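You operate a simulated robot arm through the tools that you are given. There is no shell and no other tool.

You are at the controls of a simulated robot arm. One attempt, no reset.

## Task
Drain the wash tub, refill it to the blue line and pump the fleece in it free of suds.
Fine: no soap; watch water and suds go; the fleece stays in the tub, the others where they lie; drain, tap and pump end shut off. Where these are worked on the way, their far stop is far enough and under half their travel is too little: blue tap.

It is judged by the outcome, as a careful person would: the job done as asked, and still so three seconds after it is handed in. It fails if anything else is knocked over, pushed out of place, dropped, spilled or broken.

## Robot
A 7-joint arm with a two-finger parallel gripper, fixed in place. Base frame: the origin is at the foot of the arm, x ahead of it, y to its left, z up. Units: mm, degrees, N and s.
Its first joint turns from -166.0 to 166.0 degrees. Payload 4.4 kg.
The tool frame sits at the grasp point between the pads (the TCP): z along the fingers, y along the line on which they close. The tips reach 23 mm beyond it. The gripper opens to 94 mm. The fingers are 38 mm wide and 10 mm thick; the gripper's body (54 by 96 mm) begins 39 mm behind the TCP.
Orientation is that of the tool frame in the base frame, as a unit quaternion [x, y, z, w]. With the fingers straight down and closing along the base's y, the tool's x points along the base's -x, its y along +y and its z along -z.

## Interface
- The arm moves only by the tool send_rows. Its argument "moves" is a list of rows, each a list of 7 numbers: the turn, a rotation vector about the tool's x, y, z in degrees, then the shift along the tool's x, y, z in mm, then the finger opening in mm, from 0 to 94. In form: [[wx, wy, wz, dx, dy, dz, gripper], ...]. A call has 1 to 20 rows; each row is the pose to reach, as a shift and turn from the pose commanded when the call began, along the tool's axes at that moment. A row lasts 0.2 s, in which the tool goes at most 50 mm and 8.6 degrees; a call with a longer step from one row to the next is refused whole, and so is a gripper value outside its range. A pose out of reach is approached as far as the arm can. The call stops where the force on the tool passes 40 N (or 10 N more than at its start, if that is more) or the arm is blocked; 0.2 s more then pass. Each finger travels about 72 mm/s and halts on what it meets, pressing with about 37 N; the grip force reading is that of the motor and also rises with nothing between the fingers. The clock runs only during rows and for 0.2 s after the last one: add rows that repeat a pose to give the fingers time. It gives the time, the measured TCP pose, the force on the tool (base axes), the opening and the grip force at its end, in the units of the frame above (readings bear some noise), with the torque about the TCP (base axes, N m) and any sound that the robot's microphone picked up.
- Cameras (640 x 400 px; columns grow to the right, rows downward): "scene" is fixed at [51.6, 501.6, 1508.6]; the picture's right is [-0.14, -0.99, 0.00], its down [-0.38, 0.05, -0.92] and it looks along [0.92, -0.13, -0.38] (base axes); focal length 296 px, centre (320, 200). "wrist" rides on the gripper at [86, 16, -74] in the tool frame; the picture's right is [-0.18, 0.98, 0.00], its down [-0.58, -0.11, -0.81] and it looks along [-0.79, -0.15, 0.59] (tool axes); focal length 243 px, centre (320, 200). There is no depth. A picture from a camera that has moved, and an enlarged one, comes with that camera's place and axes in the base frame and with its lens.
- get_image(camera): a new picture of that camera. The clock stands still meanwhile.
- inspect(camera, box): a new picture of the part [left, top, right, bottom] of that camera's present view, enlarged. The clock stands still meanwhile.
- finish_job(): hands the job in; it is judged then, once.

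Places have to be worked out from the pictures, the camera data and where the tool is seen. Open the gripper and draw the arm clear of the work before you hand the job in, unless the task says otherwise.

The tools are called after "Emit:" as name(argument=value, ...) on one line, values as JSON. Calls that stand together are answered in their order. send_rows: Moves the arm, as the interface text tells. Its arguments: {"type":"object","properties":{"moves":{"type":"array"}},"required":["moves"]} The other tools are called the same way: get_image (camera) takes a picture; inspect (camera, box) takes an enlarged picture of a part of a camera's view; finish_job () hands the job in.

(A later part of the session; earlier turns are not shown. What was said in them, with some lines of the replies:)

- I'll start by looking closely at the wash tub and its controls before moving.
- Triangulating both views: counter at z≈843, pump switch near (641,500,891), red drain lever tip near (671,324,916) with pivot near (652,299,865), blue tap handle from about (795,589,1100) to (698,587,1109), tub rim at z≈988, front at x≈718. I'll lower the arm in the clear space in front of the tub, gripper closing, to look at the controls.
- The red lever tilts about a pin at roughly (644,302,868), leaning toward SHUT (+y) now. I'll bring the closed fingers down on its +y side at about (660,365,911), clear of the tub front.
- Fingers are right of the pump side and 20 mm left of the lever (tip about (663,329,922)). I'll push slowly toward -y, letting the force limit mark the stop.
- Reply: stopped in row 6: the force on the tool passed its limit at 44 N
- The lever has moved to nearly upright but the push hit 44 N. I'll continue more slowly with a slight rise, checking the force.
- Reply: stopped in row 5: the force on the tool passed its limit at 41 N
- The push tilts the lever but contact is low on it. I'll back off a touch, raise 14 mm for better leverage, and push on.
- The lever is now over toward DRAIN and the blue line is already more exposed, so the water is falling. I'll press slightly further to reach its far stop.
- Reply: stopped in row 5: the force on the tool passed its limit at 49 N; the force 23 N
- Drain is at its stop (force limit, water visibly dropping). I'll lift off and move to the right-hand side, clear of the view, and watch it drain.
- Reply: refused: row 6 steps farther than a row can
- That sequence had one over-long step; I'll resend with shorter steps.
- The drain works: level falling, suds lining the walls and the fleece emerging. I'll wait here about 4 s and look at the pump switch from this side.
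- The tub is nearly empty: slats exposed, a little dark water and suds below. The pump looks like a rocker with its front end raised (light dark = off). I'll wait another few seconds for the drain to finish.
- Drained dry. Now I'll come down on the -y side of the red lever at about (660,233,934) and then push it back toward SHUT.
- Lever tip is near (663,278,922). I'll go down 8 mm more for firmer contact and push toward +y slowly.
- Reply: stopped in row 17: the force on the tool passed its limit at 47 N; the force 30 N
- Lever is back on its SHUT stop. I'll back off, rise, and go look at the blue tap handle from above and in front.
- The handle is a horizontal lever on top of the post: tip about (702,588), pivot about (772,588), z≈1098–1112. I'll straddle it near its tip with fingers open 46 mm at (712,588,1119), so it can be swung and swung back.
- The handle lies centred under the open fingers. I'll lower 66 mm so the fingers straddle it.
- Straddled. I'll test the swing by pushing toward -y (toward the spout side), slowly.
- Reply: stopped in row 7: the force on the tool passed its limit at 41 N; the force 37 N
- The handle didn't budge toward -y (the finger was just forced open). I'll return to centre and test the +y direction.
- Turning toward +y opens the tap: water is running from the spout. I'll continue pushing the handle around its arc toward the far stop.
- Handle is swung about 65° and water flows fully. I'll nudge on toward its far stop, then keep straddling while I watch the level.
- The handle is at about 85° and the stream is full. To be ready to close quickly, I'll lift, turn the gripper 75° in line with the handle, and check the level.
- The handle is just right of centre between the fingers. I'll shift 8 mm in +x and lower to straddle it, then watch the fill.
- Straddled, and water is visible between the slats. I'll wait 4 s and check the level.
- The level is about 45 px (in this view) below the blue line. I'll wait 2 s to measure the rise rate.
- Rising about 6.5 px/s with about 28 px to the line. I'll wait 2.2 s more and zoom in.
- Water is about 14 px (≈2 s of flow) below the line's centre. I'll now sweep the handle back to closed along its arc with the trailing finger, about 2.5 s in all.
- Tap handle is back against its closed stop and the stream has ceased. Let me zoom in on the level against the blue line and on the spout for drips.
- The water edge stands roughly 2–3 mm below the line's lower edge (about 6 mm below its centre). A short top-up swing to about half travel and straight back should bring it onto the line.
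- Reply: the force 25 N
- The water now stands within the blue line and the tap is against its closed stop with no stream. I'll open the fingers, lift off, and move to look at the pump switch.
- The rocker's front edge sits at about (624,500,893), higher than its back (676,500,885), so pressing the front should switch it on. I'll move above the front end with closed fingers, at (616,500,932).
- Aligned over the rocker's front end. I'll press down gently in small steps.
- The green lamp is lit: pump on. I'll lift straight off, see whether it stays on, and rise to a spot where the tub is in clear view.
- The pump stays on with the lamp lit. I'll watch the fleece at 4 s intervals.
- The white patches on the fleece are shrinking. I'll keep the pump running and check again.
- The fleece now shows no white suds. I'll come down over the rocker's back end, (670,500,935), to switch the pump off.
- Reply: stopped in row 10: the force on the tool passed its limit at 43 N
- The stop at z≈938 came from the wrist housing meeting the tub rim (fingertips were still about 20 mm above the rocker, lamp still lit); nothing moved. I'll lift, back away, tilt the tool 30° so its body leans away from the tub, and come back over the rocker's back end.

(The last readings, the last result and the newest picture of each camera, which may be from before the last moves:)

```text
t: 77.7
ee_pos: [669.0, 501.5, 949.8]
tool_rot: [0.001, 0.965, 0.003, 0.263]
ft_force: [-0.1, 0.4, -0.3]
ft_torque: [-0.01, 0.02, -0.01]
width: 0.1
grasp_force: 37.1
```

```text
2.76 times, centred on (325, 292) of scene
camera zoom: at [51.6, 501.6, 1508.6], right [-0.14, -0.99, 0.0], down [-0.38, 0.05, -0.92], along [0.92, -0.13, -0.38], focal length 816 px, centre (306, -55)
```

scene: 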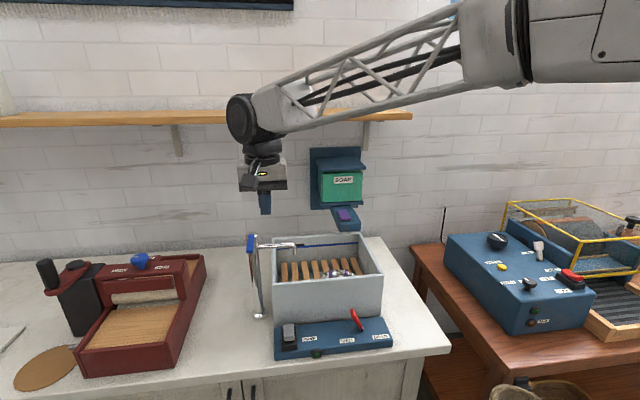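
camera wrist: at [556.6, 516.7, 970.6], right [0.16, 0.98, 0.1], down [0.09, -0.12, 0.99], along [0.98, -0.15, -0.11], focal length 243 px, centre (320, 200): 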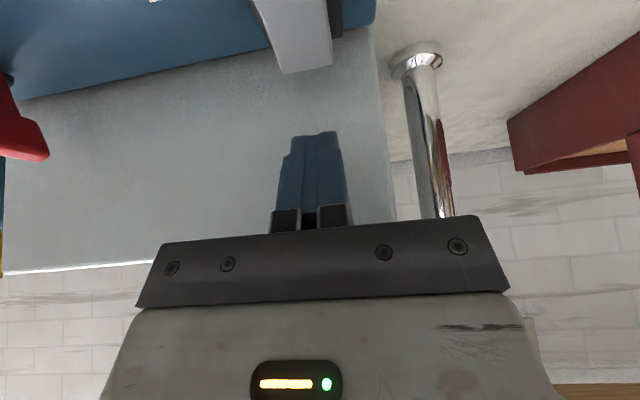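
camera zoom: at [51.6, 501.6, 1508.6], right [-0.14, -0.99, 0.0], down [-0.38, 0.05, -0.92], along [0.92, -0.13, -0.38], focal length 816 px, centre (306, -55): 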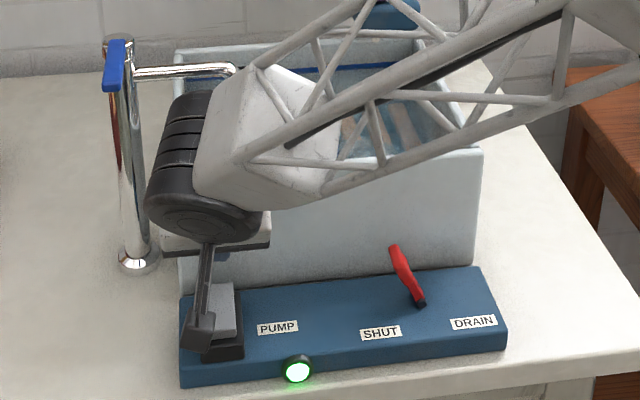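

The tilted tool clears the rim; the fingertips' low edge is at about (664,501,921), above the rocker's raised back end. I'll press straight down slowly.

Emit:
send_rows(moves=[[0, 0, 0, 7, 0, 7, 0], [0, 0, 0, 12.7, 0, 15.7, 0], [0, 0, 0, 15.8, 0, 20.9, 0], [0, 0, 0, 17.8, 0, 24.3, 0], [0, 0, 0, 19.3, 0, 26.9, 0], [0, 0, 0, 20.9, 0, 29.5, 0], [0, 0, 0, 22.4, 0, 32.1, 0]])

Emit:
get_image(camera="wrist")

Emit:
inspect(camera="scene", box=[235, 220, 415, 365])

```text
t: 79.3
ee_pos: [666.5, 501.1, 911.5]
tool_rot: [0.0, 0.965, 0.003, 0.263]
ft_force: [-1.6, -0.3, 5.7]
ft_torque: [-0.05, 0.05, -0.07]
width: 0.2
grasp_force: 37.1
```

```text
taken
camera wrist: at [554.1, 516.8, 932.2], right [0.16, 0.98, 0.1], down [0.09, -0.12, 0.99], along [0.98, -0.15, -0.11], focal length 243 px, centre (320, 200)
```

wrist: 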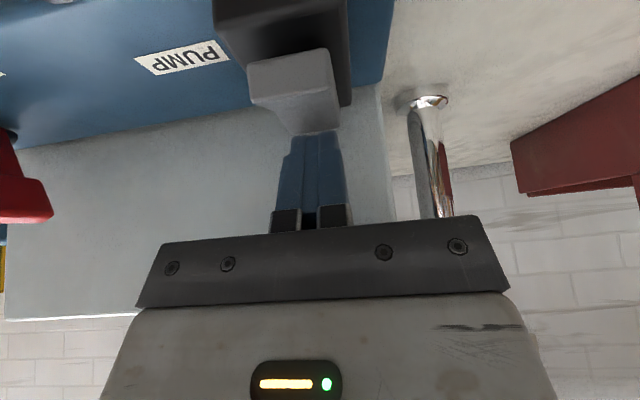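

```text
2.76 times, centred on (325, 292) of scene
camera zoom: at [51.6, 501.6, 1508.6], right [-0.14, -0.99, 0.0], down [-0.38, 0.05, -0.92], along [0.92, -0.13, -0.38], focal length 816 px, centre (306, -55)
```

zoom: 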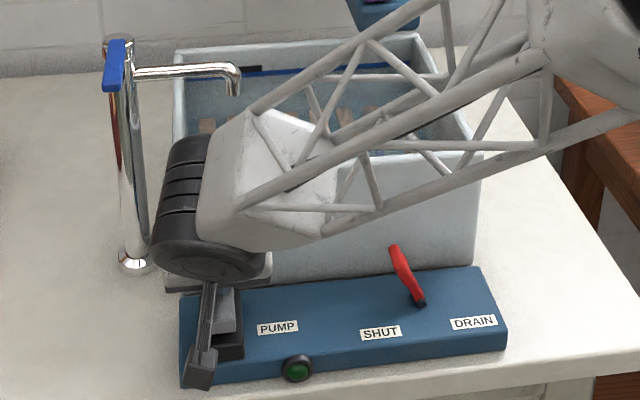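

The lamp is out: pump off, rocker back to its original tilt. I'll lift straight up, then level the tool and retreat to where the tub is in view.

Emit:
send_rows(moves=[[0, 0, 0, -7.6, 0, -12.9, 0], [0, 0, 0, -25.4, 0, -43.1, 0], [0, 0, 0, -45.7, 0, -77.5, 0], [0, 0, 0, -66, 0, -112, 0], [0, 0, 0, -88.8, 0, -150.8, 0], [0, 0, 0, -111.7, 0, -189.6, 0], [0, 8, 0, -114.8, 0, -234.2, 0], [0, 16, 0, -107.6, 0, -261.5, 0], [0, 24, 0, -100.5, 0, -289, 0], [0, 30.5, 0, -100.5, 0, -289, 0], [0, 30.5, 0, -100.5, 0, -289, 0]])

Emit:
get_image(camera="wrist")

Emit:
get_image(camera="scene")

Emit:
inspect(camera="scene", box=[235, 220, 415, 365])

```text
t: 81.7
ee_pos: [605.6, 500.3, 1212.3]
tool_rot: [0.0, 1.0, 0.003, 0.0]
ft_force: [0.0, 0.7, -0.4]
ft_torque: [-0.01, -0.02, -0.02]
width: 0.0
grasp_force: 37.0
```

```text
taken
camera wrist: at [519.1, 515.1, 1286.4], right [0.18, 0.98, 0.01], down [0.58, -0.11, 0.81], along [0.79, -0.14, -0.59], focal length 243 px, centre (320, 200)
```

wrist: 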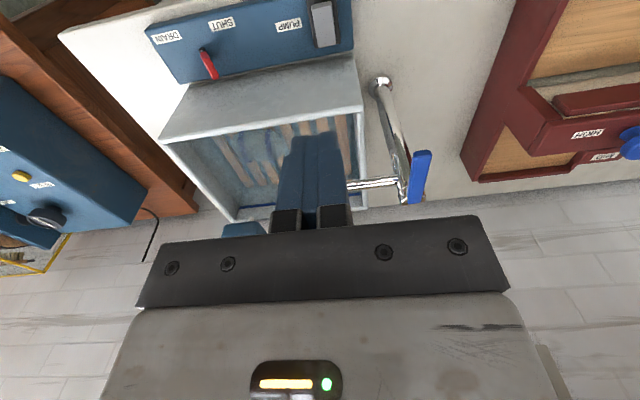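

```text
taken
```

scene: 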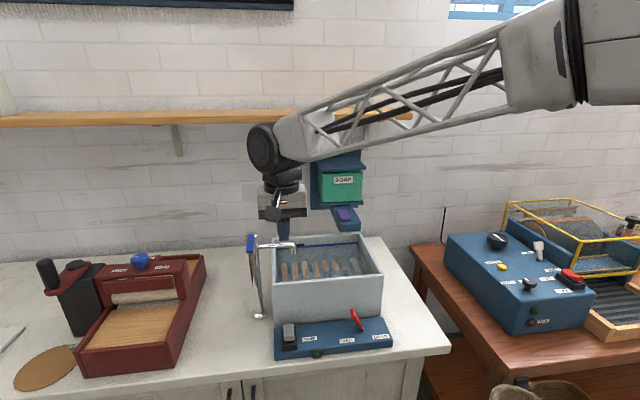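

```text
2.76 times, centred on (325, 292) of scene
camera zoom: at [51.6, 501.6, 1508.6], right [-0.14, -0.99, 0.0], down [-0.38, 0.05, -0.92], along [0.92, -0.13, -0.38], focal length 816 px, centre (306, -55)
```

zoom: 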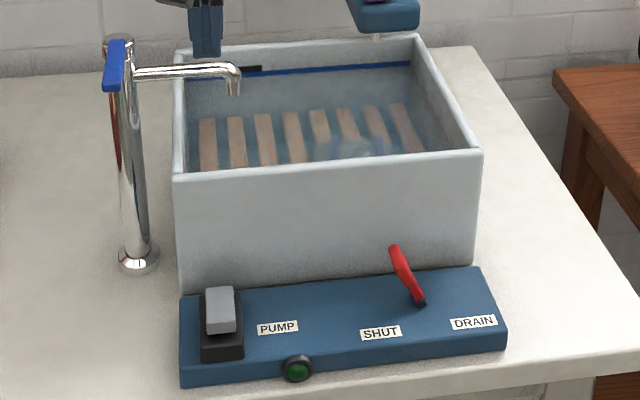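

All three controls read off. I'll draw the arm back clear, open the gripper, and recheck the water level and fleece up close.

Emit:
send_rows(moves=[[0, 0, 0, 15, -3, -25, 0], [0, 0, 0, 35, -6, -50, 20], [0, 0, 0, 60, -9, -75, 50], [0, 0, 0, 85, -12, -100, 94], [0, 0, 0, 103, -12, -130, 94], [0, 0, 0, 103, -12, -160, 94], [0, 0, 0, 103, -12, -160, 94], [0, 0, 0, 103, -12, -160, 94], [0, 0, 0, 103, -12, -160, 94], [0, 0, 0, 103, -12, -160, 94]])

Emit:
inspect(camera="scene", box=[268, 230, 388, 290])

Emit:
inspect(camera="scene", box=[335, 232, 385, 262])

Emit:
inspect(camera="wrist", box=[170, 60, 410, 200])

Emit:
inspect(camera="scene", box=[235, 220, 415, 365])

```text
t: 83.9
ee_pos: [502.0, 484.9, 1370.6]
tool_rot: [-0.001, 1.0, 0.004, 0.001]
ft_force: [0.3, -0.3, -0.6]
ft_torque: [-0.02, -0.01, 0.02]
width: 94.0
grasp_force: 0.0
```

```text
5.33 times, centred on (328, 260) of scene
camera zoom: at [51.6, 501.6, 1508.6], right [-0.14, -0.99, 0.0], down [-0.38, 0.05, -0.92], along [0.92, -0.13, -0.38], focal length 1577 px, centre (277, -120)
```

zoom: 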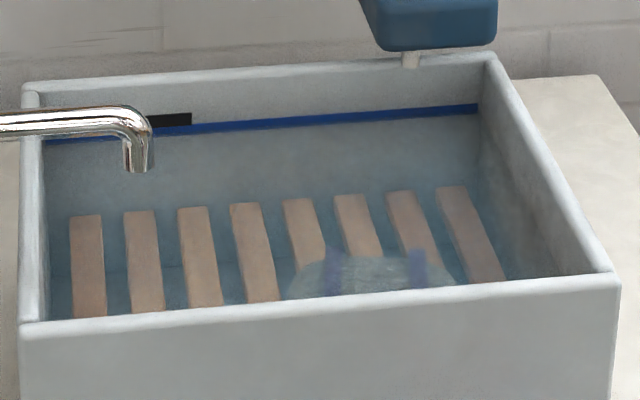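

```text
12.80 times, centred on (360, 247) of scene
camera zoom: at [51.6, 501.6, 1508.6], right [-0.14, -0.99, 0.0], down [-0.38, 0.05, -0.92], along [0.92, -0.13, -0.38], focal length 3785 px, centre (-192, -402)
```

zoom: 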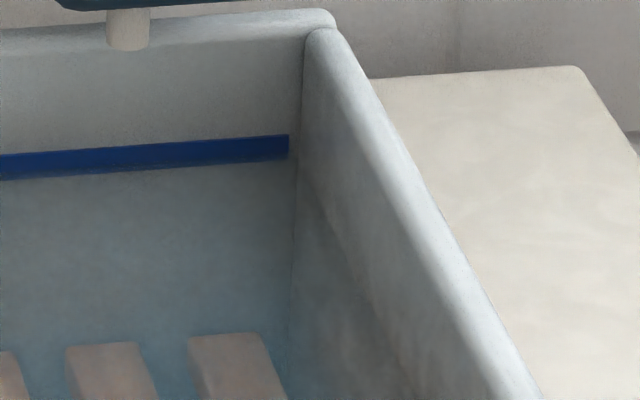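

```text
2.67 times, centred on (290, 130) of wrist
camera zoom: at [415.1, 500.9, 1445.3], right [0.18, 0.98, 0.01], down [0.58, -0.11, 0.81], along [0.79, -0.14, -0.59], focal length 647 px, centre (400, 387)
```

zoom: 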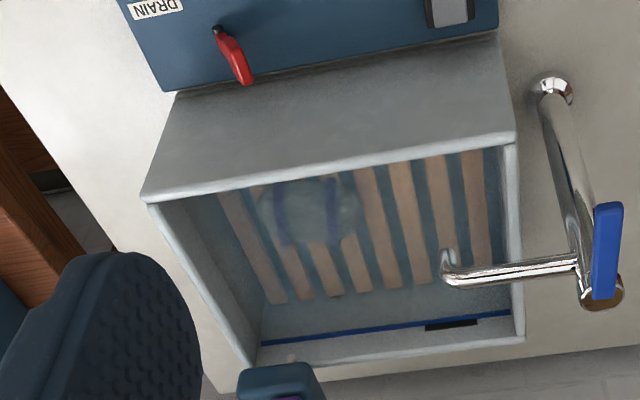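

```text
2.76 times, centred on (325, 292) of scene
camera zoom: at [51.6, 501.6, 1508.6], right [-0.14, -0.99, 0.0], down [-0.38, 0.05, -0.92], along [0.92, -0.13, -0.38], focal length 816 px, centre (306, -55)
```

zoom: 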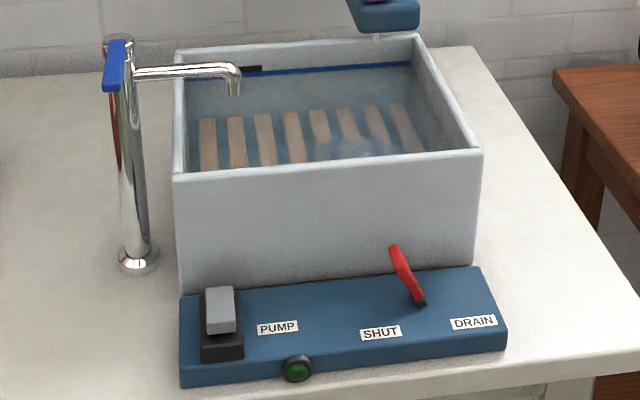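

Level holds in the blue line, and lever, tap and pump are all off. One last close look at the fleece for remaining suds and at the level's steadiness.

Emit:
inspect(camera="scene", box=[315, 260, 365, 290])

Emit:
inspect(camera="wrist", box=[250, 110, 320, 160])

Emit:
get_image(camera="scene")

```text
12.80 times, centred on (340, 275) of scene
camera zoom: at [51.6, 501.6, 1508.6], right [-0.14, -0.99, 0.0], down [-0.38, 0.05, -0.92], along [0.92, -0.13, -0.38], focal length 3785 px, centre (64, -760)
```

zoom: 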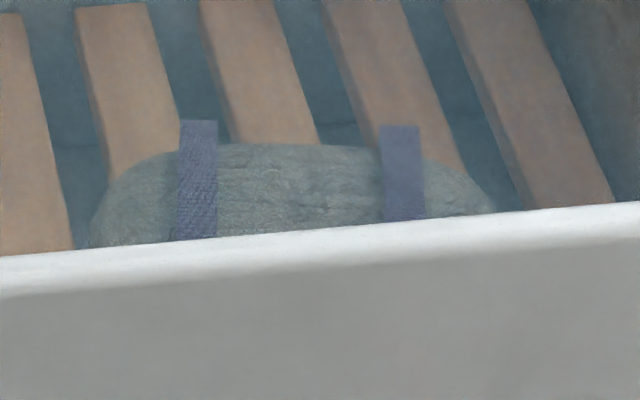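

```text
8.00 times, centred on (285, 135) of wrist
camera zoom: at [415.1, 500.9, 1445.3], right [0.18, 0.98, 0.01], down [0.58, -0.11, 0.81], along [0.79, -0.14, -0.59], focal length 1941 px, centre (600, 720)
```

zoom: 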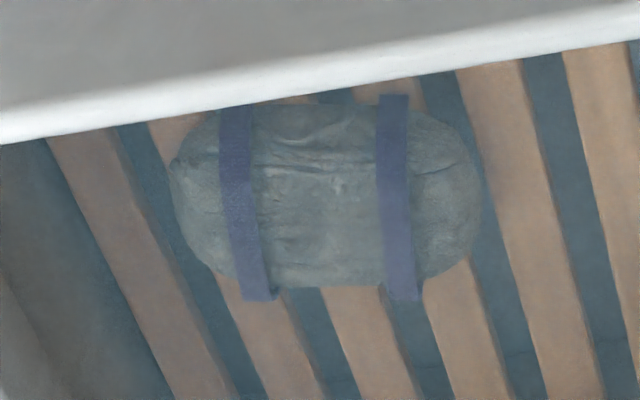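

```text
taken
```

scene: 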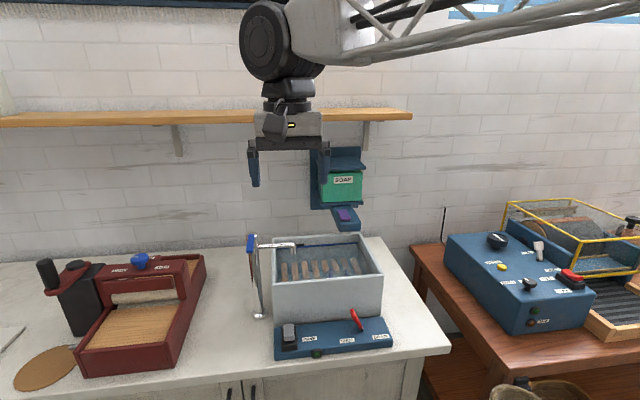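

The fleece is clean with no suds on it or on the water. The water is clear at the blue line, drain, tap and pump are off, everything else is where it lay, and the arm is clear with the gripper open. I'm handing in the job.

Emit:
finish_job()

```text
The job is handed in.
```

I drained the tub, refilled it to the blue line, and ran the pump until the fleece showed no suds. I've handed the job in.

- **Water:** The tub drained fully before I shut the drain. The first fill stopped just below the line, so I topped it up with one more short turn of the tap. The level now sits within the blue line and held steady.
- **Fleece:** It is still in the tub. Close-up pictures show no white patches on it or on the water.
- **Controls:** The drain lever is back at SHUT. The tap is against its closed stop with no drip, and the pump lamp is out.
- **Contact with the tub:** On the way to switching the pump off, the arm's wrist pressed on the tub rim and stopped at 43 N. Nothing moved. I backed off and came in at a tilt instead.
- **Surroundings:** I used no soap, and everything else looks where it was. The gripper is open and the arm is clear of the work.
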